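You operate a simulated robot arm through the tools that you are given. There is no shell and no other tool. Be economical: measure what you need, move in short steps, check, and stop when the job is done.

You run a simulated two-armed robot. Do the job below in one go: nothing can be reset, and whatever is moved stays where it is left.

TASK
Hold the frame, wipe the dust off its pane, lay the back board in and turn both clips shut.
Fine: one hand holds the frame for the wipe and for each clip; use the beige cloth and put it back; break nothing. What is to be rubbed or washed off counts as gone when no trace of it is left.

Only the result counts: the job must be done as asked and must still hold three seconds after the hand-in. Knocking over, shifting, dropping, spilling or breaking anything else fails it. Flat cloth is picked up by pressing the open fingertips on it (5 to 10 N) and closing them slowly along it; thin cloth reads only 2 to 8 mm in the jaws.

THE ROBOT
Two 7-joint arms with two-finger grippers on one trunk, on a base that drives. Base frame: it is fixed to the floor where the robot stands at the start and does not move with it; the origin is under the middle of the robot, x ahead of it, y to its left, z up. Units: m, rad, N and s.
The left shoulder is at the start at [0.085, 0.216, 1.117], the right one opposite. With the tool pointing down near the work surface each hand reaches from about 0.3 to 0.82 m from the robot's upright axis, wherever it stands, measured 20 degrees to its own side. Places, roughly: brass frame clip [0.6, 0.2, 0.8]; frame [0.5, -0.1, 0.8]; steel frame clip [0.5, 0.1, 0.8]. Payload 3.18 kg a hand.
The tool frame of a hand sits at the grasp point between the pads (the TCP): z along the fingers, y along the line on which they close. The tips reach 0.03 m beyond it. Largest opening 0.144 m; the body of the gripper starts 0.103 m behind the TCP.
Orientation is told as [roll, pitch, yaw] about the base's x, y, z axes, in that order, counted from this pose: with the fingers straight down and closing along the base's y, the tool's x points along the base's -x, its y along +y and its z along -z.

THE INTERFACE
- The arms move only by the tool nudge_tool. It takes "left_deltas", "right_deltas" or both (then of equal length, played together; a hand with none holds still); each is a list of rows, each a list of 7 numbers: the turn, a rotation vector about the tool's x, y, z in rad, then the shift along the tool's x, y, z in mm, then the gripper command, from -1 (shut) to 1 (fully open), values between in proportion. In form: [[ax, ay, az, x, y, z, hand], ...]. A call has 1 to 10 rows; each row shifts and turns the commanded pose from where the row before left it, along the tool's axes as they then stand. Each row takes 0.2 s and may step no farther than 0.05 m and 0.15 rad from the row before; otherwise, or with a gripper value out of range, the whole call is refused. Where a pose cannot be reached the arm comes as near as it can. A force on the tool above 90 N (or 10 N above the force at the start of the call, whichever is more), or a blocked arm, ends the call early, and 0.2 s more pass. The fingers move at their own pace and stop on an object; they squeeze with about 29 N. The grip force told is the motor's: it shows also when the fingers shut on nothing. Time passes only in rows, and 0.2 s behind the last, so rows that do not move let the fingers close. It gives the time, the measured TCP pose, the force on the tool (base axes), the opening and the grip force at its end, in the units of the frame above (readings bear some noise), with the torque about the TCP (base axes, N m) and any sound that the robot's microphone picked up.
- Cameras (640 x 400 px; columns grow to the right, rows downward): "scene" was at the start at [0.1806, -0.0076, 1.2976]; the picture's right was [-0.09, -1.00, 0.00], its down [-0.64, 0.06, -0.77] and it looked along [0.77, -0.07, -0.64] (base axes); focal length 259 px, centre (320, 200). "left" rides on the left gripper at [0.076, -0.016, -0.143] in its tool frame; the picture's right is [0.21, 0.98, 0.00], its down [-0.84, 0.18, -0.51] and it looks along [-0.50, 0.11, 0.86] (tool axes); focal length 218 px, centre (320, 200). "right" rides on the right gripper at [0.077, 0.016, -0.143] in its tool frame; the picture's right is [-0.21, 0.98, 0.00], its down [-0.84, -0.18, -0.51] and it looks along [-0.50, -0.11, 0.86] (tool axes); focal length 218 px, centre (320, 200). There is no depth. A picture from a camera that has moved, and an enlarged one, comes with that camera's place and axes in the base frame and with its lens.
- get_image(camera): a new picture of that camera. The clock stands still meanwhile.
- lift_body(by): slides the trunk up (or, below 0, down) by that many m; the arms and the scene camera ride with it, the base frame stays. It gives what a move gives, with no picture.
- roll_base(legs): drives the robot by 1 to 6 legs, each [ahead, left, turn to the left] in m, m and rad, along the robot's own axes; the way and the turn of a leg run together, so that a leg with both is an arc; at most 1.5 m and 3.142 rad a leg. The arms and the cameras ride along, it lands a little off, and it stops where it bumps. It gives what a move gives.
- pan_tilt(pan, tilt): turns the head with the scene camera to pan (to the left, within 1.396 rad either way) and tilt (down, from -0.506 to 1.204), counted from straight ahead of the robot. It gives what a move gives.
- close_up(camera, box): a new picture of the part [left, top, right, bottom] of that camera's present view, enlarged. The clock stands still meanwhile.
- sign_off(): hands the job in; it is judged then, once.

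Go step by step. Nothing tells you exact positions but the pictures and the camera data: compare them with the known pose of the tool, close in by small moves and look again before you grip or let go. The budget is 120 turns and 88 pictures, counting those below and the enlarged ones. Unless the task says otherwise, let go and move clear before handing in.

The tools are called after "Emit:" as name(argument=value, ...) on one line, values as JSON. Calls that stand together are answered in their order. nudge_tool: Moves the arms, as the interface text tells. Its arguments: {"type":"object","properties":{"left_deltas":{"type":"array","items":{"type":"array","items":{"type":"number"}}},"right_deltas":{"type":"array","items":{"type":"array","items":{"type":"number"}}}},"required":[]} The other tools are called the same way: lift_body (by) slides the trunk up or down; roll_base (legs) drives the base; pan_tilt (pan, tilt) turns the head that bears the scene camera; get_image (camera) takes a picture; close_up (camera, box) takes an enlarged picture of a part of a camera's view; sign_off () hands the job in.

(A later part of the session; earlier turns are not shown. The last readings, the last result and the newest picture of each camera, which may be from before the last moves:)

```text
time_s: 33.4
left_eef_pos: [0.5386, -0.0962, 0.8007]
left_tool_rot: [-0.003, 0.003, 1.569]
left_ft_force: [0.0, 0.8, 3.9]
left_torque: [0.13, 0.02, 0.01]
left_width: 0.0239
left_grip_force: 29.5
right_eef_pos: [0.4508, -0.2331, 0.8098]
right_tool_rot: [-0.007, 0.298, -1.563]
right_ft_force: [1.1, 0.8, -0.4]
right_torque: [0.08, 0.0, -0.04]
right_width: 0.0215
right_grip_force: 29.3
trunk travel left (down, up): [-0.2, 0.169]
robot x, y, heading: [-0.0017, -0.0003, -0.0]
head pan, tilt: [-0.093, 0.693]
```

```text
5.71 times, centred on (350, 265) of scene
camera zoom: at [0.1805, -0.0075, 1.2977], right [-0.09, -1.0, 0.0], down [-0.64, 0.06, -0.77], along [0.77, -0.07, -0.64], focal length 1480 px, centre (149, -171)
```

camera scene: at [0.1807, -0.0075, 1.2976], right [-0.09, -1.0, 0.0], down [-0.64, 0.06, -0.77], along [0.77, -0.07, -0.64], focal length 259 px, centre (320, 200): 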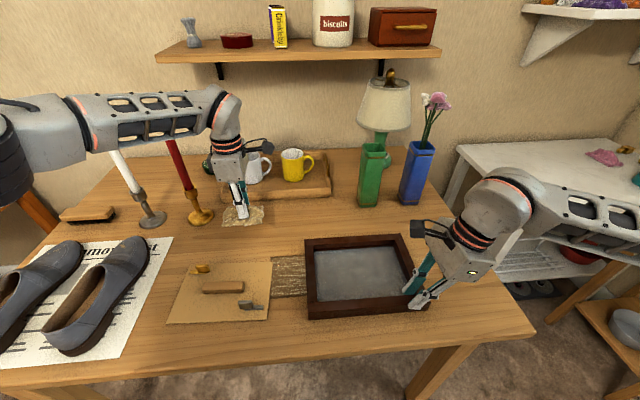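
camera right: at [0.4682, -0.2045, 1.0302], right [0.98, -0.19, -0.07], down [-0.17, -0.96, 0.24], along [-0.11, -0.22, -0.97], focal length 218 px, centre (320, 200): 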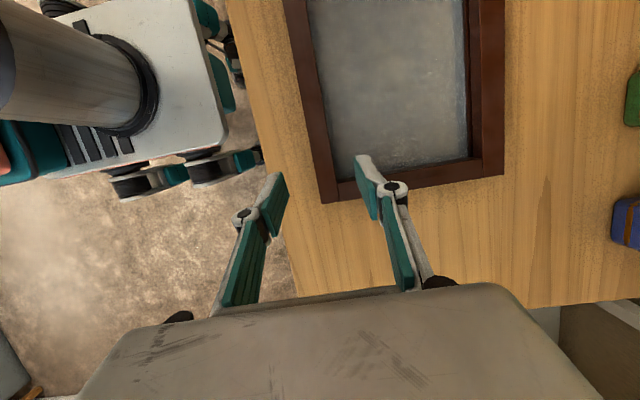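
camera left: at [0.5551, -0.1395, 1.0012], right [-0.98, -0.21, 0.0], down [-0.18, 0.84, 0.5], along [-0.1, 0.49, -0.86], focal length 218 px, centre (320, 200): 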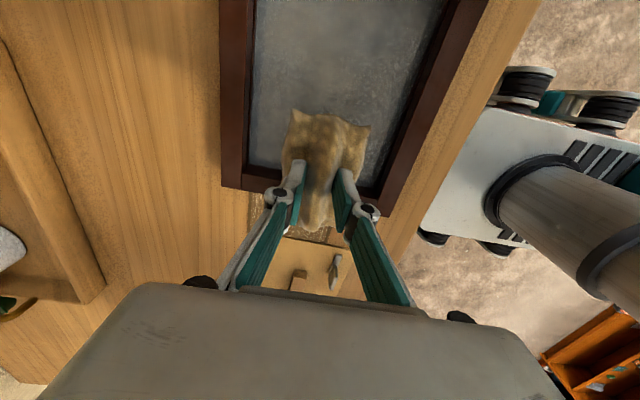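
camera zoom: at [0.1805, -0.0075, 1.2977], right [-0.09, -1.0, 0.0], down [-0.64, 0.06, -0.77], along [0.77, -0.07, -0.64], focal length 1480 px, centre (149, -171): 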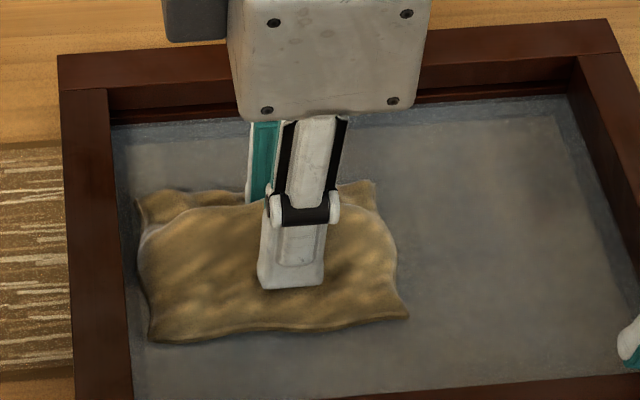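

Contact at TCP z≈.8005 with ~4 N. I'll press slightly more and stroke along x over the left part.

Emit:
nudge_tool(left_deltas=[[0, 0, 0, -4, 0, 0.5, -1], [0, 0, 0, 0, -10, 0, -1], [0, 0, 0, 0, -10, 0, -1], [0, 0, 0, 0, -10, 0, -1], [0, 0, 0, 0, -10, 0, -1], [0, 0, 0, 0, 16, 0, -1], [0, 0, 0, 0, 16, 0, -1], [0, 0, 0, 0, 16, 0, -1], [0, 0, 0, 0, 16, 0, -1], [0, 0, 0, 0, 16, 0, -1]])

Emit:
close_up(camera="scene", box=[290, 220, 440, 330])

```text
time_s: 35.6
left_eef_pos: [0.5007, -0.0935, 0.7994]
left_tool_rot: [-0.003, 0.004, 1.57]
left_ft_force: [2.2, 0.2, 7.8]
left_torque: [-0.03, -0.07, 0.03]
left_width: 0.0235
left_grip_force: 28.8
right_eef_pos: [0.4509, -0.2346, 0.8105]
right_tool_rot: [-0.01, 0.298, -1.563]
right_ft_force: [-4.2, -0.9, -0.6]
right_torque: [0.02, 0.05, 0.11]
right_width: 0.0217
right_grip_force: 28.8
trunk travel left (down, up): [-0.2, 0.169]
robot x, y, heading: [0.0008, 0.0013, -0.004]
head pan, tilt: [-0.093, 0.693]
```

```text
3.64 times, centred on (365, 275) of scene
camera zoom: at [0.1802, -0.0076, 1.2977], right [-0.09, -1.0, 0.0], down [-0.64, 0.06, -0.77], along [0.77, -0.07, -0.64], focal length 942 px, centre (156, -73)
```

zoom: 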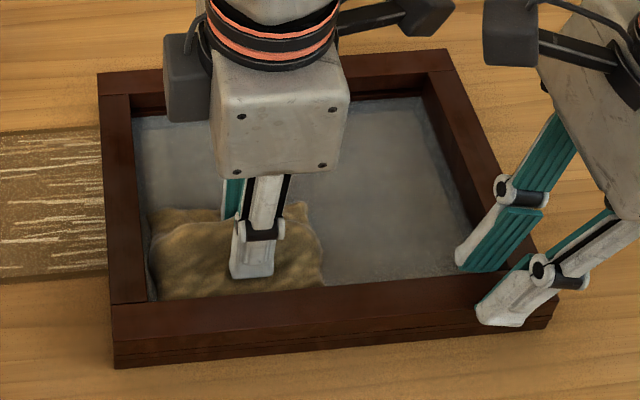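

Emit:
nudge_tool(left_deltas=[[0, 0, 0, 0, -16, 0, -1], [0, 0, 0, 0, -16, 0, -1], [0, 0, 0, 0, -16, 0, -1], [0, 0, 0, 0, -16, 0, -1], [0, 0, 0, 0, -16, 0, -1], [0, 0, 0, 20, 0, 0, -1], [0, 0, 0, 20, 0, 0, -1], [0, 0, 0, 20, 0, 0, -1], [0, 0, 0, 20, 0, 0, -1], [0, 0, 0, 10, 0, 0, -1]])

Emit:
close_up(camera="scene", box=[290, 220, 440, 330])

```text
time_s: 37.6
left_eef_pos: [0.6358, -0.0944, 0.7997]
left_tool_rot: [-0.026, -0.018, 1.696]
left_ft_force: [-12.2, -1.7, 62.6]
left_torque: [-1.02, 1.14, 0.11]
left_width: 0.0244
left_grip_force: 29.0
left hand out of reach, approached as far as the arm can: row 10
right_eef_pos: [0.4451, -0.2326, 0.815]
right_tool_rot: [-0.011, 0.296, -1.565]
right_ft_force: [0.2, -0.5, -0.5]
right_torque: [0.01, 0.05, 0.04]
right_width: 0.0002
right_grip_force: 29.2
trunk travel left (down, up): [-0.2, 0.169]
robot x, y, heading: [-0.0021, -0.0006, 0.0]
head pan, tilt: [-0.093, 0.693]
stopped in row 10 (left hand): the force on the tool passed its limit at 174 N (the readings are from after the stop); the commanded pose is now the measured one
```

```text
3.64 times, centred on (365, 275) of scene
camera zoom: at [0.1741, -0.0076, 1.3002], right [-0.09, -1.0, 0.0], down [-0.63, 0.06, -0.77], along [0.77, -0.07, -0.64], focal length 942 px, centre (156, -73)
```

zoom: 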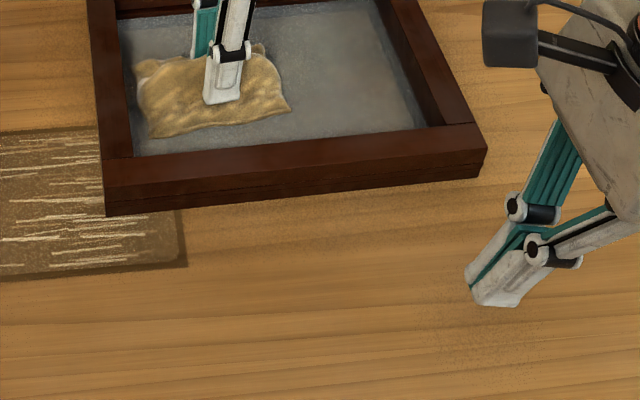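

The left arm jumped forward and pushed the frame out of the right hand's grip. I'll look at the whole scene before doing anything more.

Emit:
get_image(camera="scene")

Emit:
get_image(camera="left")

```text
55 pictures are left
camera scene: at [0.1741, -0.0076, 1.3002], right [-0.09, -1.0, 0.0], down [-0.63, 0.06, -0.77], along [0.77, -0.07, -0.64], focal length 259 px, centre (320, 200)
```

scene: 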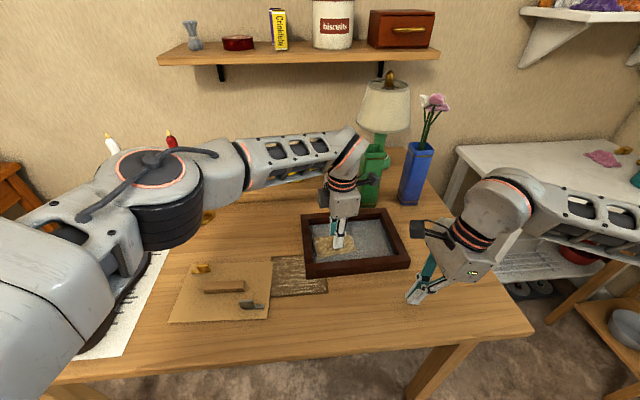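

```text
54 pictures are left
camera left: at [0.6588, -0.1709, 0.9395], right [-0.94, -0.33, -0.03], down [-0.3, 0.8, 0.52], along [-0.15, 0.5, -0.85], focal length 218 px, centre (320, 200)
```

left: 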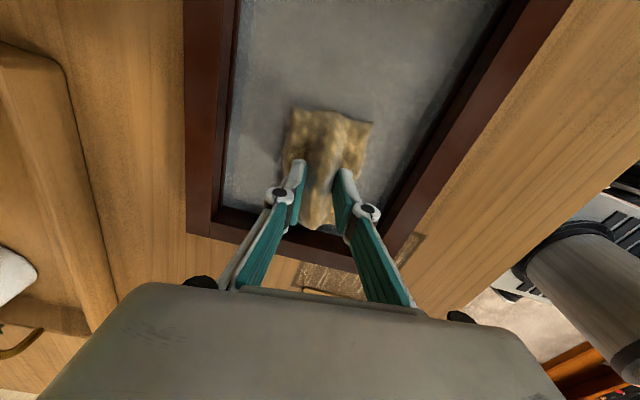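

The frame slid about 9 cm away from the robot but looks whole. I'll raise the left hand straight up a little and look again before re-planning.

Emit:
nudge_tool(left_deltas=[[0, 0, 0, 0, 0, -5, -1], [0, 0, 0, 0, 0, -10, -1], [0, 0, 0, 0, 0, -15, -1], [0, 0, 0, 0, 0, -15, -1], [0, 0, 0, 0, 0, -15, -1]])

Emit:
get_image(camera="scene")

```text
time_s: 39.0
left_eef_pos: [0.6364, -0.0729, 0.8213]
left_tool_rot: [0.012, -0.049, 1.717]
left_ft_force: [0.3, -0.8, -0.7]
left_torque: [-0.02, -0.01, 0.0]
left_width: 0.0241
left_grip_force: 29.0
right_eef_pos: [0.4479, -0.2331, 0.8074]
right_tool_rot: [-0.019, 0.296, -1.565]
right_ft_force: [1.1, -0.3, 0.4]
right_torque: [-0.02, -0.04, -0.02]
right_width: 0.0
right_grip_force: 28.8
trunk travel left (down, up): [-0.2, 0.169]
robot x, y, heading: [-0.0025, 0.0036, 0.002]
head pan, tilt: [-0.093, 0.693]
stopped in row 5 (left hand): the arm was blocked; the commanded pose is now the measured one
```

```text
53 pictures are left
camera scene: at [0.1814, -0.0069, 1.2975], right [-0.09, -1.0, 0.0], down [-0.64, 0.06, -0.77], along [0.77, -0.07, -0.64], focal length 259 px, centre (320, 200)
```

scene: 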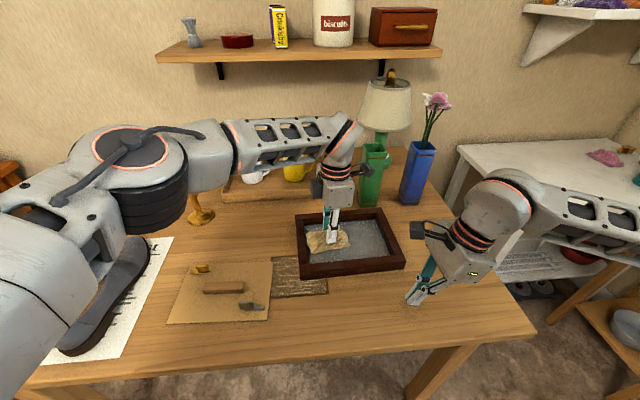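

The arm got blocked, probably by an awkward elbow. I'll raise it while moving left and turning the yaw back.

Emit:
nudge_tool(left_deltas=[[0, 0, 0.05, 0, 0, -8, -1], [0, 0, 0.05, 0, 0, -8, -1], [0, 0.03, 0.05, -3, 0, -8, -1], [0, 0, 0, -5, 0, -8, -1], [0, 0, 0, -5, 0, -8, -1]])

```text
time_s: 40.2
left_eef_pos: [0.6348, -0.0699, 0.8686]
left_tool_rot: [0.009, -0.014, 1.555]
left_ft_force: [-0.1, 1.3, 0.3]
left_torque: [0.02, -0.02, 0.01]
left_width: 0.0238
left_grip_force: 28.6
right_eef_pos: [0.4477, -0.2337, 0.8091]
right_tool_rot: [-0.019, 0.297, -1.565]
right_ft_force: [0.5, 0.1, 0.0]
right_torque: [-0.01, 0.01, 0.02]
right_width: 0.0
right_grip_force: 29.4
trunk travel left (down, up): [-0.2, 0.169]
robot x, y, heading: [0.0011, 0.0003, 0.0]
head pan, tilt: [-0.093, 0.693]
```

Freed. I'll raise both hands clear, then shift the base to the right so the frame sits in front of the robot.

Emit:
nudge_tool(left_deltas=[[0, 0, 0, 0, 0, -20, -1], [0, 0, 0, 0, 0, -20, -1], [0, 0, 0, 0, 0, -20, -1], [0, 0, 0, 0, 0, -20, -1], [0, 0, 0, 0, 0, -20, -1], [0, 0, 0, 0, 0, -20, -1], [0, 0, 0, 0, 0, 0, -1]], right_deltas=[[0, 0, 0, 5.9, 0, -19, -0.9], [0, 0, 0, 5.9, 0, -19, -0.17], [0, 0, 0, 5.9, 0, -19, -0.17], [0, 0, 0, 5.9, 0, -19, -0.17], [0, 0, 0, 5.9, 0, -19, -0.17], [0, 0, 0, 5.9, 0, -19, -0.17], [0, 0, 0, 0, 0, 0, -0.17]])

Emit:
roll_base(legs=[[0, -0.13, 0]])

Emit:
get_image(camera="scene")

```text
time_s: 41.7
left_eef_pos: [0.6323, -0.0368, 0.9037]
left_tool_rot: [0.157, -0.018, 1.616]
left_ft_force: [0.4, -0.6, -0.3]
left_torque: [-0.02, 0.01, -0.01]
left_width: 0.024
left_grip_force: 28.9
right_eef_pos: [0.4514, -0.2319, 0.9288]
right_tool_rot: [-0.016, 0.296, -1.564]
right_ft_force: [1.2, -0.7, -0.4]
right_torque: [-0.02, 0.03, 0.04]
right_width: 0.0597
right_grip_force: 0.1
trunk travel left (down, up): [-0.2, 0.169]
robot x, y, heading: [0.004, 0.0001, -0.0]
head pan, tilt: [-0.093, 0.693]
stopped in row 7 (left hand): the arm was blocked; the commanded pose is now the measured one
```

```text
time_s: 43.5
left_eef_pos: [0.6329, -0.1675, 0.9025]
left_tool_rot: [0.158, -0.016, 1.616]
left_ft_force: [0.9, 0.5, -0.4]
left_torque: [-0.02, 0.0, 0.02]
left_width: 0.0239
left_grip_force: 29.2
right_eef_pos: [0.4507, -0.3623, 0.9282]
right_tool_rot: [-0.016, 0.298, -1.565]
right_ft_force: [-0.1, -0.6, 0.4]
right_torque: [0.02, -0.04, 0.0]
right_width: 0.0599
right_grip_force: 0.0
trunk travel left (down, up): [-0.2, 0.169]
robot x, y, heading: [0.0011, -0.1266, 0.001]
head pan, tilt: [-0.093, 0.693]
```

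```text
52 pictures are left
camera scene: at [0.1813, -0.1375, 1.2976], right [-0.09, -1.0, 0.0], down [-0.64, 0.06, -0.77], along [0.77, -0.07, -0.64], focal length 259 px, centre (320, 200)
```

scene: 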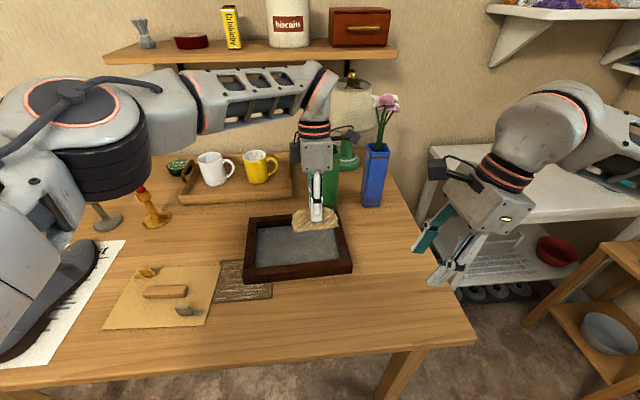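

Blocked again by the elbow while rising. I'll take the left hand more to its own side, level it and see whether the arm loosens.

Emit:
nudge_tool(left_deltas=[[0.05, 0, 0.015, -15, 0, 0, -1], [0.05, 0, 0.015, -15, 0, 0, -1], [0.05, 0, 0.015, -15, 0, 0, -1], [0, 0, 0, -15, 0, 0, -1], [0, 0, 0, -15, 0, 0, -1], [0, 0, 0, -15, 0, 0, -1], [0, 0, 0, -15, 0, 0, -1], [0, 0, 0, -15, 0, 0, -1]])

Emit:
get_image(camera="scene")

```text
time_s: 45.3
left_eef_pos: [0.6319, -0.0462, 0.9056]
left_tool_rot: [0.007, -0.012, 1.572]
left_ft_force: [-0.7, 1.1, -0.1]
left_torque: [-0.03, 0.01, -0.01]
left_width: 0.0238
left_grip_force: 28.9
right_eef_pos: [0.4508, -0.3618, 0.9285]
right_tool_rot: [-0.017, 0.298, -1.564]
right_ft_force: [0.0, 0.7, -0.5]
right_torque: [-0.06, -0.03, 0.0]
right_width: 0.0594
right_grip_force: 0.0
trunk travel left (down, up): [-0.2, 0.169]
robot x, y, heading: [-0.0002, -0.1311, 0.002]
head pan, tilt: [-0.093, 0.693]
```

```text
51 pictures are left
camera scene: at [0.1812, -0.1367, 1.2976], right [-0.09, -1.0, 0.0], down [-0.64, 0.06, -0.77], along [0.77, -0.07, -0.64], focal length 259 px, centre (320, 200)
```

scene: 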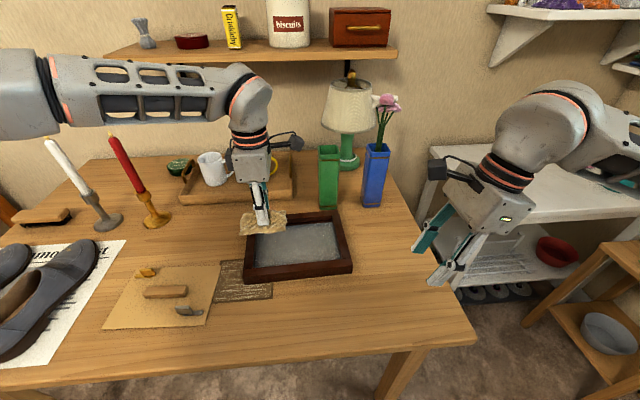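

The elbow is back out to the left and everything stands. Now I'll measure the frame where it lies.

Emit:
close_up(camera="scene", box=[230, 200, 370, 290])

```text
4.44 times, centred on (300, 245) of scene
camera zoom: at [0.1812, -0.1367, 1.2976], right [-0.09, -1.0, 0.0], down [-0.64, 0.06, -0.77], along [0.77, -0.07, -0.64], focal length 1151 px, centre (409, 0)
```

zoom: 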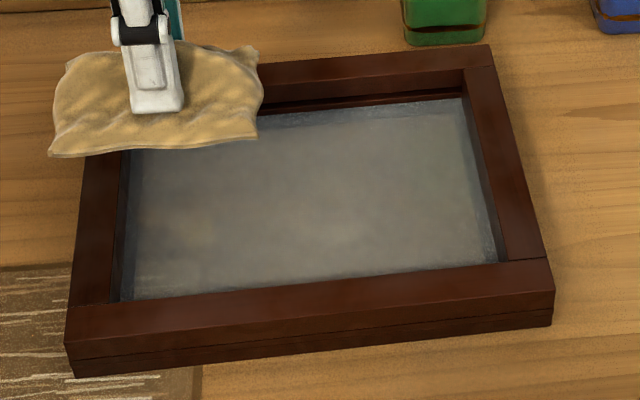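

The frame's centre is now about (.639, −.118), yaw ≈ +.037. I'll bring the right hand back over its near bar close to the right corner.

Emit:
nudge_tool(right_deltas=[[0.011, 0, -0.035, 12, 10.3, 9.8, -0.17], [0, 0, 0, 12, 10.3, 9.8, -0.17], [0, 0, 0, 12, 10.3, 9.8, -0.17], [0, 0, 0, 12, 10.3, 9.8, -0.17], [0, 0, 0, 12, 10.3, 9.8, -0.17], [0, 0, 0, 12, 10.3, 9.8, -0.17], [0, 0, 0, 12, 10.3, 9.8, -0.17], [0, 0, 0, 12, 10.3, 9.8, -0.17], [0, 0, 0, 12, 10.3, 9.8, -0.17], [0, 0, 0, 12, 10.3, 9.8, -0.17]])

Emit:
close_up(camera="right", box=[240, 120, 400, 220])

```text
time_s: 47.5
left_eef_pos: [0.6318, -0.0471, 0.9043]
left_tool_rot: [0.009, -0.011, 1.572]
left_ft_force: [-0.5, -0.2, -0.1]
left_torque: [0.02, 0.03, -0.02]
left_width: 0.0239
left_grip_force: 28.8
right_eef_pos: [0.5482, -0.2146, 0.8689]
right_tool_rot: [-0.02, 0.298, -1.527]
right_ft_force: [0.4, 0.8, -0.4]
right_torque: [0.0, 0.03, -0.01]
right_width: 0.0597
right_grip_force: 0.0
trunk travel left (down, up): [-0.2, 0.169]
robot x, y, heading: [0.0026, -0.1285, 0.004]
head pan, tilt: [-0.093, 0.693]
```

```text
4.00 times, centred on (320, 170) of right
camera zoom: at [0.5659, -0.1811, 1.0272], right [0.99, -0.15, -0.08], down [-0.13, -0.96, 0.24], along [-0.11, -0.23, -0.97], focal length 873 px, centre (320, 320)
```

zoom: 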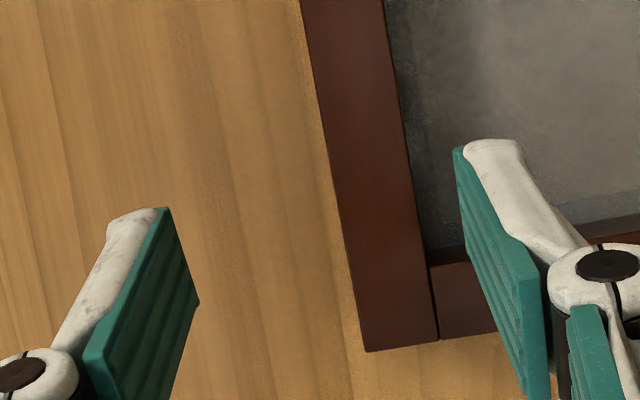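

Emit:
nudge_tool(right_deltas=[[0, 0, 0, -2, 10, 0, -0.17], [0, 0, 0, -4.5, 0.5, 13.9, -0.17], [0, 0, 0, -4.5, 0, 13.9, -0.17], [0, 0, 0, -4.5, 0, 13.9, -0.17], [0, 0, 0, -4.5, 0, 13.9, -0.3], [0, 0, 0, 0, 0, 0, -0.45], [0, 0, 0, 0, 0, 0, -0.5]])

Emit:
close_up(camera="right", box=[240, 120, 400, 220])

```text
time_s: 49.1
left_eef_pos: [0.6309, -0.047, 0.9056]
left_tool_rot: [0.01, -0.013, 1.569]
left_ft_force: [-0.1, -0.3, -0.4]
left_torque: [0.01, 0.04, -0.01]
left_width: 0.0237
left_grip_force: 29.4
right_eef_pos: [0.5552, -0.2163, 0.8087]
right_tool_rot: [-0.02, 0.299, -1.529]
right_ft_force: [-0.5, -0.1, 0.6]
right_torque: [-0.02, 0.0, 0.02]
right_width: 0.0361
right_grip_force: 0.0
trunk travel left (down, up): [-0.2, 0.169]
robot x, y, heading: [-0.0015, -0.1321, 0.001]
head pan, tilt: [-0.093, 0.693]
```

```text
4.00 times, centred on (320, 170) of right
camera zoom: at [0.5735, -0.1844, 0.9677], right [0.99, -0.15, -0.08], down [-0.13, -0.96, 0.24], along [-0.11, -0.23, -0.97], focal length 873 px, centre (320, 320)
```

zoom: 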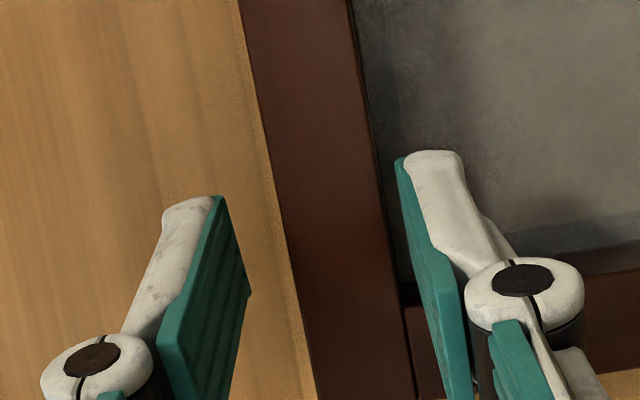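

Emit:
nudge_tool(right_deltas=[[0, 0, 0, 0, 0, 0, -0.58], [0, 0, 0, 0, 0, 0, -0.64], [0, 0, 0, 0, 0, 0, -0.7], [0, 0, 0, 0, 0, 0, -0.75], [0, 0, 0, 0, 0, 0, -1], [0, 0, 0, 0, 0, 0, -1]])

Emit:
nudge_tool(right_deltas=[[0, 0, 0, 0, -5, 0, -1], [0, 0, 0, 0, -8, 0, -1], [0, 0, 0, 0, -9, 0, -1], [-0.0022, 0, 0.007, 0, -9, 0, -1], [-0.0022, 0, 0.007, 0, -9, 0, -1], [-0.0022, 0, 0.007, 0, -9, 0, -1], [-0.0022, 0, 0.007, 0, -9, 0, -1], [-0.0022, 0, 0.007, 0, -9, 0, -1], [0, 0, 0, 0, -6, 0, -1], [0, 0, 0, 0, -3, 0, -1]])

Emit:
get_image(camera="scene")

```text
time_s: 50.5
left_eef_pos: [0.6307, -0.0473, 0.9062]
left_tool_rot: [0.007, -0.015, 1.569]
left_ft_force: [0.3, -0.1, 0.1]
left_torque: [0.01, -0.02, 0.05]
left_width: 0.0234
left_grip_force: 28.6
right_eef_pos: [0.557, -0.2164, 0.8079]
right_tool_rot: [-0.017, 0.297, -1.529]
right_ft_force: [1.1, 0.1, 1.2]
right_torque: [-0.02, 0.0, -0.13]
right_width: 0.0215
right_grip_force: 29.2
trunk travel left (down, up): [-0.2, 0.169]
robot x, y, heading: [-0.0006, -0.1286, 0.002]
head pan, tilt: [-0.093, 0.693]
```

```text
time_s: 52.7
left_eef_pos: [0.6315, -0.0475, 0.9057]
left_tool_rot: [0.01, -0.012, 1.571]
left_ft_force: [-0.8, -0.5, -0.4]
left_torque: [0.03, 0.03, 0.02]
left_width: 0.0236
left_grip_force: 29.0
right_eef_pos: [0.4791, -0.2196, 0.8106]
right_tool_rot: [-0.019, 0.298, -1.563]
right_ft_force: [-0.2, -0.6, 0.8]
right_torque: [-0.09, 0.05, -0.02]
right_width: 0.0215
right_grip_force: 29.4
trunk travel left (down, up): [-0.2, 0.169]
robot x, y, heading: [0.0025, -0.1296, -0.0]
head pan, tilt: [-0.093, 0.693]
```

```text
47 pictures are left
camera scene: at [0.1813, -0.1371, 1.2976], right [-0.09, -1.0, 0.0], down [-0.64, 0.06, -0.77], along [0.77, -0.07, -0.64], focal length 259 px, centre (320, 200)
```

scene: 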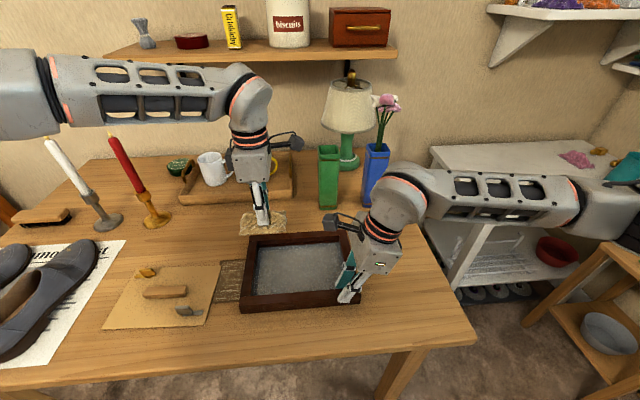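

The frame came along; its centre should be about (.568, −.123). Now I lower the cloth onto the pane again with the left hand.

Emit:
nudge_tool(left_deltas=[[0, 0.012, 0, 14, 15, 5, -1], [0, 0, 0, 14, 15, 5, -1], [0, 0, 0, 14, 20, 10, -1], [0, 0, 0, 0, 0, 20, -1], [0, 0, 0, 0, 0, 20, -1], [0, 0, 0, 0, 0, 20, -1], [0, 0, 0, 0, 0, 15, -1], [0, 0, 0, 0, 0, 8, -1], [0, 0, 0, 0, 0, 2, -1], [0, 0, 0, 0, 0, 0, -1]])

Emit:
close_up(camera="scene", box=[230, 190, 410, 320])

```text
time_s: 54.9
left_eef_pos: [0.5807, -0.0903, 0.802]
left_tool_rot: [0.007, 0.0, 1.574]
left_ft_force: [-1.9, 0.1, 6.9]
left_torque: [0.51, -0.09, 0.07]
left_width: 0.0235
left_grip_force: 28.9
right_eef_pos: [0.4801, -0.2201, 0.8102]
right_tool_rot: [-0.018, 0.297, -1.564]
right_ft_force: [0.8, 1.6, -2.0]
right_torque: [-0.32, -0.09, -0.13]
right_width: 0.0216
right_grip_force: 29.1
trunk travel left (down, up): [-0.2, 0.169]
robot x, y, heading: [0.002, -0.1254, 0.003]
head pan, tilt: [-0.093, 0.693]
```

```text
3.08 times, centred on (320, 255) of scene
camera zoom: at [0.1809, -0.137, 1.2978], right [-0.09, -1.0, 0.0], down [-0.64, 0.06, -0.77], along [0.77, -0.07, -0.64], focal length 797 px, centre (320, 31)
```

zoom: 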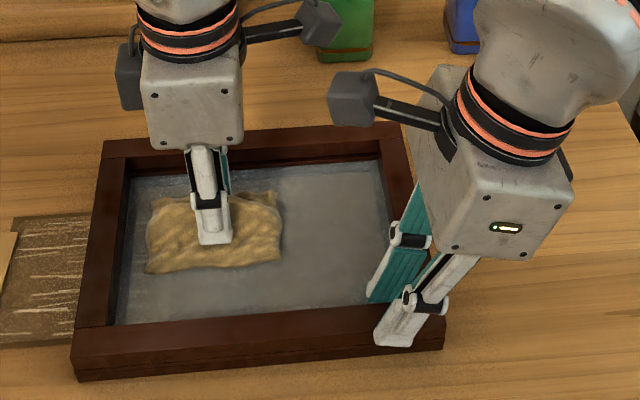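

Good contact at ~7 N. Stroke along x over the left part.

Emit:
nudge_tool(left_deltas=[[0, 0, 0, -6, 0, 0, -1], [0, 0, 0, 0, -10, 0, -1], [0, 0, 0, 0, -10, 0, -1], [0, 0, 0, 0, -10, 0, -1], [0, 0, 0, 0, 13, 0, -1], [0, 0, 0, 0, 13, 0, -1], [0, 0, 0, 0, 13, 0, -1], [0, 0, 0, 0, 13, 0, -1], [0, 0, 0, 0, 13, 0, -1], [0, 0, 0, 0, 13, 0, -1]])

Emit:
nudge_tool(left_deltas=[[0, 0, 0, 0, -13, 0, -1], [0, 0, 0, 0, -13, 0, -1], [0, 0, 0, 0, -13, 0, -1], [0, 0, 0, 0, -13, 0, -1], [0, 0, 0, 0, -13, 0, -1], [0, 0, 0, 0, -12, 0, -1], [0, 0, 0, 8, 0, 0, -1], [0, 0, 0, 8, 0, 0, -1], [0, 0, 0, 8, 0, 0, -1]])

Emit:
close_up(camera="scene", box=[230, 190, 410, 320])

```text
time_s: 57.1
left_eef_pos: [0.5304, -0.0846, 0.8016]
left_tool_rot: [0.009, -0.001, 1.572]
left_ft_force: [2.1, 0.0, 7.1]
left_torque: [0.44, -0.19, -0.14]
left_width: 0.0237
left_grip_force: 29.1
right_eef_pos: [0.4797, -0.2196, 0.8101]
right_tool_rot: [-0.019, 0.299, -1.565]
right_ft_force: [-2.9, -2.3, 0.6]
right_torque: [-0.09, 0.01, 0.25]
right_width: 0.0216
right_grip_force: 29.7
trunk travel left (down, up): [-0.2, 0.169]
robot x, y, heading: [0.0021, -0.1318, 0.004]
head pan, tilt: [-0.093, 0.693]
```

```text
time_s: 59.1
left_eef_pos: [0.6088, -0.1084, 0.8005]
left_tool_rot: [0.007, -0.003, 1.571]
left_ft_force: [0.8, 3.7, 9.3]
left_torque: [0.32, -0.11, -0.01]
left_width: 0.0236
left_grip_force: 29.4
right_eef_pos: [0.4795, -0.2209, 0.8101]
right_tool_rot: [-0.02, 0.297, -1.564]
right_ft_force: [-0.7, -2.6, -1.2]
right_torque: [0.44, -0.02, -0.08]
right_width: 0.0214
right_grip_force: 29.0
trunk travel left (down, up): [-0.2, 0.169]
robot x, y, heading: [0.0004, -0.1329, 0.005]
head pan, tilt: [-0.093, 0.693]
```

```text
3.08 times, centred on (320, 255) of scene
camera zoom: at [0.1807, -0.1372, 1.2977], right [-0.09, -1.0, 0.0], down [-0.64, 0.06, -0.77], along [0.77, -0.07, -0.64], focal length 797 px, centre (320, 31)
```

zoom: 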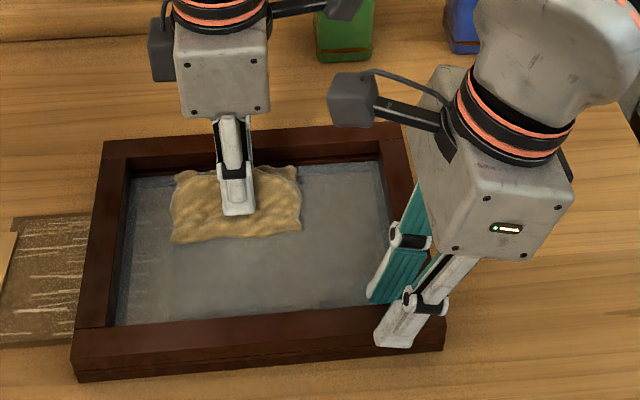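

The left part looks clearer. Continue rightwards: stroke back, then along the far side to the right.

Emit:
nudge_tool(left_deltas=[[0, 0, 0, 0, 13, 0, -1], [0, 0, 0, 0, 13, 0, -1], [0, 0, 0, 0, 13, 0, -1], [0, 0, 0, 0, 13, 0, -1], [0, 0, 0, 0, 13, 0, -1], [0, 0, 0, 0, 9, 0, -1], [0, 0, 0, 0, -17, 0, -1], [0, 0, 0, 0, -18, 0, -1], [0, 0, 0, 0, -18, 0, -1], [0, 0, 0, 0, -18, 0, -1]])

Emit:
nudge_tool(left_deltas=[[0, 0, 0, 8, 0, 0, -1], [0, 0, 0, 8, 0, 0, -1], [0, 0, 0, 8, 0, 0, -1], [0, 0, 0, 8, 0, 0, -1], [0, 0, 0, 8, 0, 0, -1], [0, 0, 0, 0, 8, 0, -1], [0, 0, 0, 0, 8, 0, -1], [0, 0, 0, 0, 8, 0, -1]])

Emit:
get_image(camera="scene")

```text
time_s: 61.3
left_eef_pos: [0.6072, -0.1084, 0.8021]
left_tool_rot: [0.007, 0.0, 1.571]
left_ft_force: [-5.8, -1.5, 11.0]
left_torque: [0.03, 0.24, 0.0]
left_width: 0.0233
left_grip_force: 29.1
right_eef_pos: [0.4802, -0.2197, 0.8109]
right_tool_rot: [-0.015, 0.3, -1.564]
right_ft_force: [5.2, 2.5, -5.2]
right_torque: [0.1, -0.02, -0.29]
right_width: 0.0215
right_grip_force: 28.8
trunk travel left (down, up): [-0.2, 0.169]
robot x, y, heading: [0.0013, -0.1299, -0.003]
head pan, tilt: [-0.093, 0.693]
```

```text
time_s: 63.1
left_eef_pos: [0.5813, -0.1492, 0.8006]
left_tool_rot: [0.01, 0.0, 1.572]
left_ft_force: [2.1, 1.1, 2.7]
left_torque: [-0.01, -0.07, 0.01]
left_width: 0.0237
left_grip_force: 29.0
right_eef_pos: [0.4794, -0.2192, 0.8103]
right_tool_rot: [-0.017, 0.297, -1.563]
right_ft_force: [-2.7, -1.5, 0.2]
right_torque: [-0.19, 0.12, 0.0]
right_width: 0.0217
right_grip_force: 28.8
trunk travel left (down, up): [-0.2, 0.169]
robot x, y, heading: [0.0021, -0.1324, -0.001]
head pan, tilt: [-0.093, 0.693]
```

```text
44 pictures are left
camera scene: at [0.1812, -0.1371, 1.2976], right [-0.09, -1.0, 0.0], down [-0.64, 0.06, -0.77], along [0.77, -0.07, -0.64], focal length 259 px, centre (320, 200)
```

scene: 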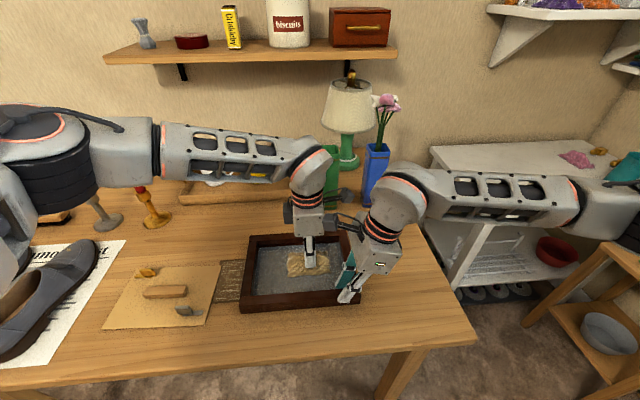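

Emit:
nudge_tool(left_deltas=[[0, 0, 0, 5, -8, 0.5, -1], [0, 0, 0, 0, -8, 0, -1], [0, 0, 0, 0, -8, 0, -1], [0, 0, 0, 3, 8, 0, -1], [0, 0, 0, 0, 8, 0, -1], [0, 0, 0, 0, 8, 0, -1], [0, 0, 0, 0, 8, 0, -1], [0, 0, 0, 0, 8, 0, -1], [0, 0, 0, 0, -12, 0, -1], [0, 0, 0, 0, -12, 0, -1]])

Emit:
close_up(camera="scene", box=[230, 220, 370, 320])

```text
time_s: 65.3
left_eef_pos: [0.5873, -0.1568, 0.8006]
left_tool_rot: [0.007, 0.0, 1.57]
left_ft_force: [-8.8, 0.1, 16.5]
left_torque: [0.03, 0.33, 0.02]
left_width: 0.0234
left_grip_force: 29.2
right_eef_pos: [0.4805, -0.2204, 0.8106]
right_tool_rot: [-0.014, 0.298, -1.564]
right_ft_force: [8.3, -0.9, -7.5]
right_torque: [-0.06, -0.02, -0.19]
right_width: 0.0218
right_grip_force: 29.2
trunk travel left (down, up): [-0.2, 0.169]
robot x, y, heading: [0.0013, -0.1279, 0.002]
head pan, tilt: [-0.093, 0.693]
```

```text
4.00 times, centred on (300, 270) of scene
camera zoom: at [0.1805, -0.1371, 1.2978], right [-0.09, -1.0, 0.0], down [-0.64, 0.06, -0.77], along [0.77, -0.07, -0.64], focal length 1036 px, centre (400, -80)
```

zoom: 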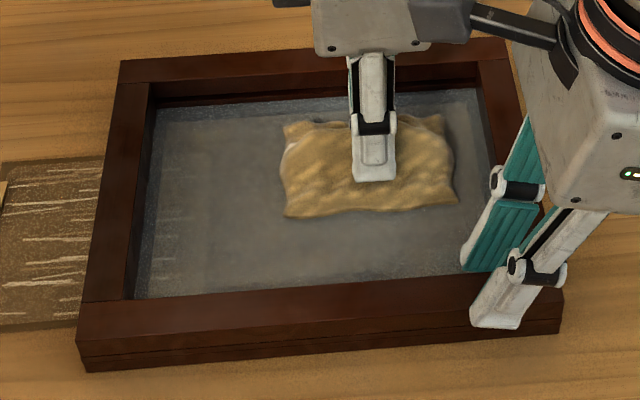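

Emit:
close_up(camera="scene", box=[255, 240, 315, 300])

```text
6.67 times, centred on (285, 270) of scene
camera zoom: at [0.1805, -0.1371, 1.2978], right [-0.09, -1.0, 0.0], down [-0.64, 0.06, -0.77], along [0.77, -0.07, -0.64], focal length 1726 px, centre (553, -267)
```

zoom: 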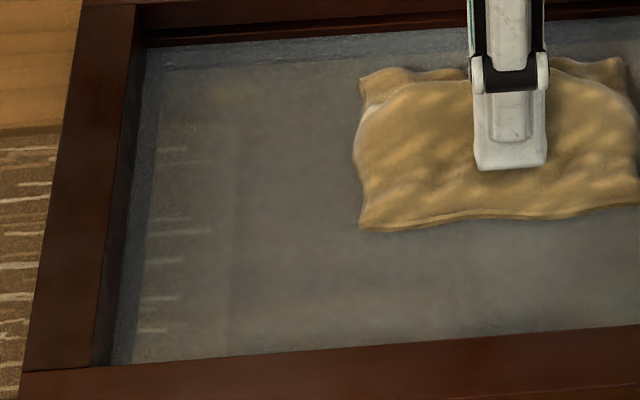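

The wiped area is clearer but the film thins only gradually, so more passes are needed. I'll rub back and forth over the right, then the middle.

Emit:
nudge_tool(left_deltas=[[0, 0, 0, 0, -20, -0.4, -1], [0, 0, 0, 0, 22, 0, -1], [0, 0, 0, 0, 22, 0, -1], [0, 0, 0, 0, -22, 0, -1], [0, 0, 0, 0, -22, 0, -1], [0, 0, 0, 0, 22, 0, -1], [0, 0, 0, 0, 22, 0, -1], [0, 0, 0, 0, -22, 0, -1], [0, 0, 0, 0, -22, 0, -1], [0, 0, 0, -12, 0, 0, -1]])

Emit:
nudge_tool(left_deltas=[[0, 0, 0, 0, 22, 0, -1], [0, 0, 0, 0, 22, 0, -1], [0, 0, 0, 0, -22, 0, -1], [0, 0, 0, 0, -22, 0, -1], [0, 0, 0, -15, 0, 0, -1], [0, 0, 0, 0, 20, 0, -1], [0, 0, 0, 0, 20, 0, -1], [0, 0, 0, 0, 20, 0, -1], [0, 0, 0, 0, -20, 0, -1], [0, 0, 0, 0, -20, 0, -1]])

Emit:
close_up(camera="scene", box=[230, 220, 370, 320])

```text
time_s: 67.5
left_eef_pos: [0.6111, -0.1437, 0.8003]
left_tool_rot: [0.005, 0.002, 1.57]
left_ft_force: [-0.4, -5.3, 13.7]
left_torque: [-0.23, 0.06, 0.15]
left_width: 0.0234
left_grip_force: 29.0
right_eef_pos: [0.4812, -0.219, 0.8107]
right_tool_rot: [-0.015, 0.298, -1.563]
right_ft_force: [1.7, 5.2, -3.8]
right_torque: [-0.03, -0.14, -0.07]
right_width: 0.0217
right_grip_force: 28.8
trunk travel left (down, up): [-0.2, 0.169]
robot x, y, heading: [0.0012, -0.1319, 0.003]
head pan, tilt: [-0.093, 0.693]
```

```text
time_s: 69.7
left_eef_pos: [0.5899, -0.1292, 0.8029]
left_tool_rot: [0.01, 0.0, 1.57]
left_ft_force: [0.1, -0.5, -0.3]
left_torque: [-0.02, 0.0, 0.0]
left_width: 0.0235
left_grip_force: 29.6
right_eef_pos: [0.4803, -0.2194, 0.8111]
right_tool_rot: [-0.017, 0.3, -1.563]
right_ft_force: [0.5, 0.4, 0.2]
right_torque: [0.07, 0.07, -0.04]
right_width: 0.0217
right_grip_force: 29.3
trunk travel left (down, up): [-0.2, 0.169]
robot x, y, heading: [0.001, -0.1314, 0.007]
head pan, tilt: [-0.093, 0.693]
```

```text
4.00 times, centred on (300, 270) of scene
camera zoom: at [0.1814, -0.1371, 1.2976], right [-0.09, -1.0, 0.0], down [-0.64, 0.06, -0.77], along [0.77, -0.07, -0.64], focal length 1036 px, centre (400, -80)
```

zoom: 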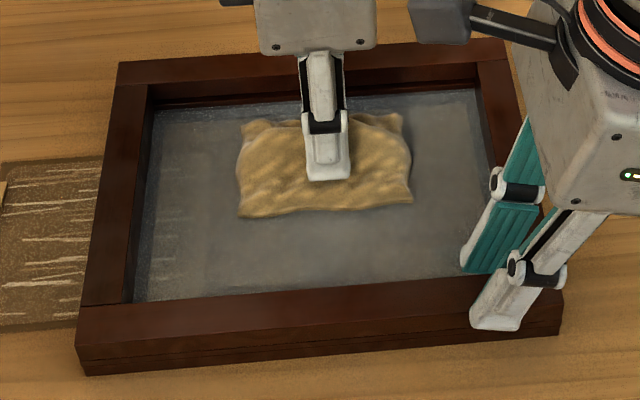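

Emit:
close_up(camera="right", box=[260, 0, 560, 180])

```text
2.13 times, centred on (410, 90) of right
camera zoom: at [0.4988, -0.1881, 0.9688], right [0.98, -0.19, -0.08], down [-0.16, -0.96, 0.24], along [-0.12, -0.22, -0.97], focal length 466 px, centre (128, 435)
```

zoom: 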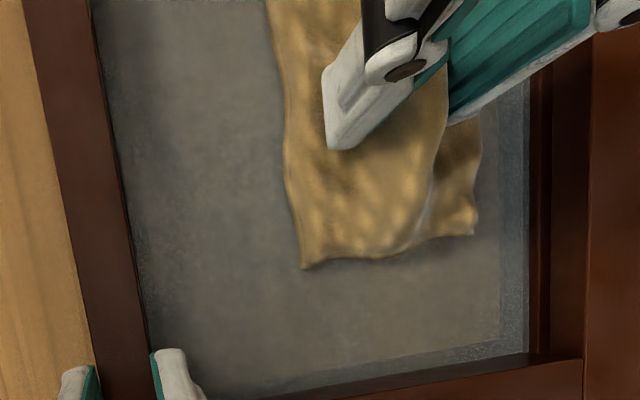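

The rubbed area is turning browner (wood showing through) while dust remains elsewhere; contact was lost just now. I'll level the tool and press again.

Emit:
nudge_tool(left_deltas=[[0.008, 0, 0, 0, 0, 1, -1], [0, 0, 0, 0, 0, 0.8, -1], [0, 0, 0, 0, 0, 0, -1]])

```text
time_s: 70.5
left_eef_pos: [0.5904, -0.1299, 0.8008]
left_tool_rot: [0.001, 0.002, 1.573]
left_ft_force: [-1.2, 0.7, 5.7]
left_torque: [0.1, 0.24, -0.03]
left_width: 0.0236
left_grip_force: 29.2
right_eef_pos: [0.4799, -0.2188, 0.8103]
right_tool_rot: [-0.017, 0.298, -1.564]
right_ft_force: [2.0, 1.2, -2.0]
right_torque: [0.17, -0.07, -0.12]
right_width: 0.0217
right_grip_force: 29.0
trunk travel left (down, up): [-0.2, 0.169]
robot x, y, heading: [0.0014, -0.1293, -0.0]
head pan, tilt: [-0.093, 0.693]
```

Emit:
nudge_tool(left_deltas=[[0, 0, 0, 0, -20, 0.4, -1], [0, 0, 0, 0, 20, 0, -1], [0, 0, 0, 0, 20, 0, -1], [0, 0, 0, 0, 20, 0, -1], [0, 0, 0, 0, -20, 0, -1], [0, 0, 0, 0, -20, 0, -1], [0, 0, 0, 0, -20, 0, -1], [0, 0, 0, 0, 20, 0, -1], [0, 0, 0, 0, 20, 0, -1], [0, 0, 0, 0, 20, 0, -1]])

Emit:
nudge_tool(left_deltas=[[0, 0, 0, -10, -20, 0, -1], [0, 0, 0, -10, -20, 0, -1], [0, 0, 0, 0, -20, 0, -1], [0, 0, 0, 0, 25, 0, -1], [0, 0, 0, 0, 25, 0, -1], [0, 0, 0, 0, 25, 0, -1], [0, 0, 0, -8, -25, 0, -1], [0, 0, 0, -8, -25, 0, -1], [0, 0, 0, 0, -25, 0, -1], [0, 0, 0, 0, 25, 0, -1]])

Emit:
nudge_tool(left_deltas=[[0, 0, 0, 0, 25, 0, -1], [0, 0, 0, 0, 25, 0, -1], [0, 0, 0, -5, -25, 0, -1], [0, 0, 0, -5, -25, 0, -1], [0, 0, 0, 0, -25, 0, -1], [0, 0, 0, 0, 25, 0, -1], [0, 0, 0, 0, 25, 0, -1], [0, 0, 0, 0, 25, 0, -1], [0, 0, 0, 0, -25, 0, -1], [0, 0, 0, 0, -25, 0, -1]])

Emit:
close_up(camera="right", box=[260, 0, 560, 180])

```text
time_s: 72.7
left_eef_pos: [0.5512, -0.1288, 0.8009]
left_tool_rot: [-0.005, 0.002, 1.573]
left_ft_force: [10.7, 0.1, 25.4]
left_torque: [0.04, -0.48, 0.02]
left_width: 0.0236
left_grip_force: 28.4
right_eef_pos: [0.4774, -0.2189, 0.8111]
right_tool_rot: [-0.021, 0.298, -1.565]
right_ft_force: [-14.1, -1.5, -4.0]
right_torque: [-0.03, 0.26, 0.15]
right_width: 0.0217
right_grip_force: 28.7
trunk travel left (down, up): [-0.2, 0.169]
robot x, y, heading: [0.0046, -0.1298, 0.001]
head pan, tilt: [-0.093, 0.693]
```

```text
time_s: 74.9
left_eef_pos: [0.588, -0.0903, 0.7991]
left_tool_rot: [-0.005, 0.0, 1.573]
left_ft_force: [6.3, 1.2, 12.6]
left_torque: [-0.11, -0.42, 0.03]
left_width: 0.0237
left_grip_force: 29.2
right_eef_pos: [0.4782, -0.2199, 0.8122]
right_tool_rot: [-0.02, 0.297, -1.564]
right_ft_force: [-4.4, -1.0, 3.9]
right_torque: [-0.25, -0.16, -0.09]
right_width: 0.0213
right_grip_force: 29.3
trunk travel left (down, up): [-0.2, 0.169]
robot x, y, heading: [0.0017, -0.1315, 0.003]
head pan, tilt: [-0.093, 0.693]
```

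```text
time_s: 77.1
left_eef_pos: [0.5833, -0.0844, 0.7981]
left_tool_rot: [0.001, 0.0, 1.571]
left_ft_force: [-5.2, -0.7, 10.3]
left_torque: [-0.08, 0.33, 0.02]
left_width: 0.0239
left_grip_force: 29.1
right_eef_pos: [0.479, -0.2202, 0.8105]
right_tool_rot: [-0.016, 0.297, -1.565]
right_ft_force: [0.5, -1.7, 5.8]
right_torque: [-0.14, 0.11, 0.03]
right_width: 0.0215
right_grip_force: 28.5
trunk travel left (down, up): [-0.2, 0.169]
robot x, y, heading: [0.0003, -0.1317, 0.001]
head pan, tilt: [-0.093, 0.693]
```

```text
2.13 times, centred on (410, 90) of right
camera zoom: at [0.4976, -0.1883, 0.9697], right [0.98, -0.19, -0.08], down [-0.17, -0.96, 0.24], along [-0.12, -0.22, -0.97], focal length 466 px, centre (128, 435)
```

zoom: 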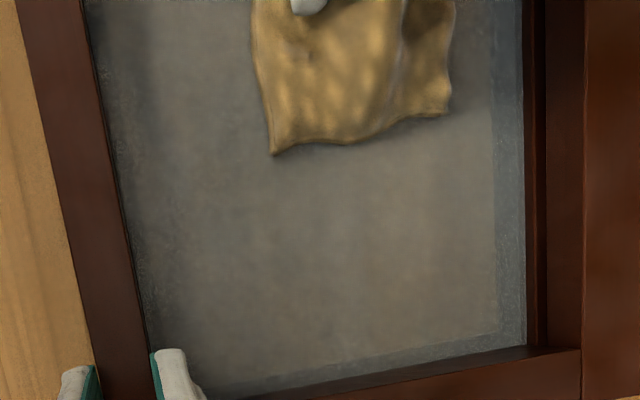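

I'll lift the cloth clear to see the whole pane.

Emit:
nudge_tool(left_deltas=[[0, 0, 0, 0, 0, -15, -1], [0, 0, 0, 0, 0, -25, -1], [0, 0, 0, -20, -20, -20, -1], [0, 0, 0, -30, -20, 0, -1], [0, 0, 0, -30, -20, 0, -1], [0, 0, 0, -30, -20, 0, -1]])

Emit:
close_up(camera="scene", box=[230, 220, 370, 320])

Emit:
get_image(camera="left")

```text
time_s: 78.5
left_eef_pos: [0.6656, 0.0264, 0.8601]
left_tool_rot: [-0.003, -0.001, 1.571]
left_ft_force: [0.2, -0.4, -0.1]
left_torque: [-0.02, -0.02, 0.0]
left_width: 0.0238
left_grip_force: 29.2
right_eef_pos: [0.4788, -0.2202, 0.811]
right_tool_rot: [-0.017, 0.296, -1.564]
right_ft_force: [-1.7, -0.5, 13.8]
right_torque: [-0.66, 0.18, -0.06]
right_width: 0.0215
right_grip_force: 28.8
trunk travel left (down, up): [-0.2, 0.169]
robot x, y, heading: [0.0004, -0.1291, -0.0]
head pan, tilt: [-0.093, 0.693]
```

```text
4.00 times, centred on (300, 270) of scene
camera zoom: at [0.1802, -0.137, 1.2978], right [-0.09, -1.0, 0.0], down [-0.64, 0.06, -0.77], along [0.77, -0.07, -0.64], focal length 1036 px, centre (400, -80)
```

zoom: 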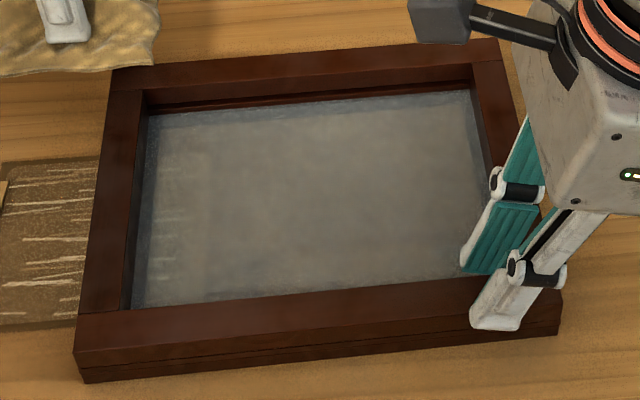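

```text
37 pictures are left
camera left: at [0.682, -0.0494, 1.0011], right [-0.98, -0.21, 0.0], down [-0.18, 0.84, 0.51], along [-0.1, 0.5, -0.86], focal length 218 px, centre (320, 200)
```

left: 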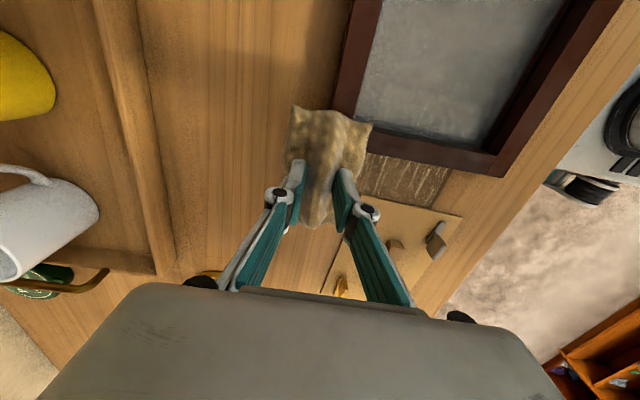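

Emit:
close_up(camera="scene", box=[258, 240, 308, 300])

Emit:
close_up(camera="left", box=[350, 0, 600, 170])

```text
6.67 times, centred on (283, 270) of scene
camera zoom: at [0.1802, -0.137, 1.2978], right [-0.09, -1.0, 0.0], down [-0.64, 0.06, -0.77], along [0.77, -0.07, -0.64], focal length 1726 px, centre (567, -267)
```

zoom: 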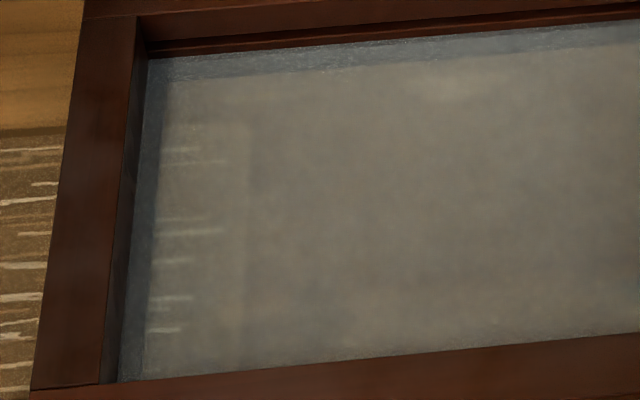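

```text
2.35 times, centred on (475, 85) of left
camera zoom: at [0.682, -0.0494, 1.0011], right [-0.98, -0.21, 0.0], down [-0.18, 0.84, 0.51], along [-0.1, 0.5, -0.86], focal length 514 px, centre (-45, 471)
```

zoom: 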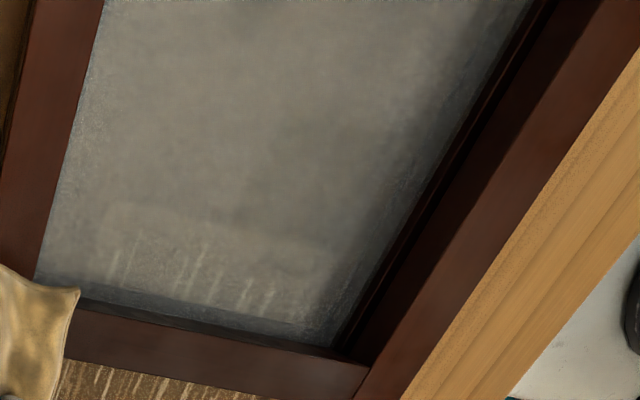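

The margins look like glass over the frame's lip, still hazy and bluish, so I'll test firm rubbing right up to the far-left edges and compare.

Emit:
nudge_tool(left_deltas=[[0, 0, 0, 19.3, 10, 0, -1], [0, 0, 0, 19.3, 10, 0, -1], [0, 0, 0, 19.3, 10, 0, -1], [0, 0, 0, 19.3, 10, 0, -1], [0, 0, 0, 19.3, 10, 0, -1], [0, 0, 0, 0, 0, 20, -1], [0, 0, 0, 0, 0, 20, -1], [0, 0, 0, 0, 0, 13, -1], [0, 0, 0, 0, 0, 5, -1], [0, 0, 0, 0, 0, 3, -1]])

```text
time_s: 80.4
left_eef_pos: [0.6173, -0.0727, 0.8238]
left_tool_rot: [-0.023, 0.014, 1.577]
left_ft_force: [-13.6, 5.0, 49.1]
left_torque: [1.12, -0.88, 0.54]
left_width: 0.024
left_grip_force: 29.3
right_eef_pos: [0.4806, -0.2202, 0.8114]
right_tool_rot: [-0.004, 0.296, -1.564]
right_ft_force: [2.8, -0.3, -2.7]
right_torque: [-0.08, 0.18, 0.05]
right_width: 0.0218
right_grip_force: 29.1
trunk travel left (down, up): [-0.2, 0.169]
robot x, y, heading: [0.0017, -0.1345, 0.002]
head pan, tilt: [-0.093, 0.693]
stopped in row 9 (left hand): the force on the tool passed its limit at 96 N (the readings are from after the stop); the commanded pose is now the measured one
```

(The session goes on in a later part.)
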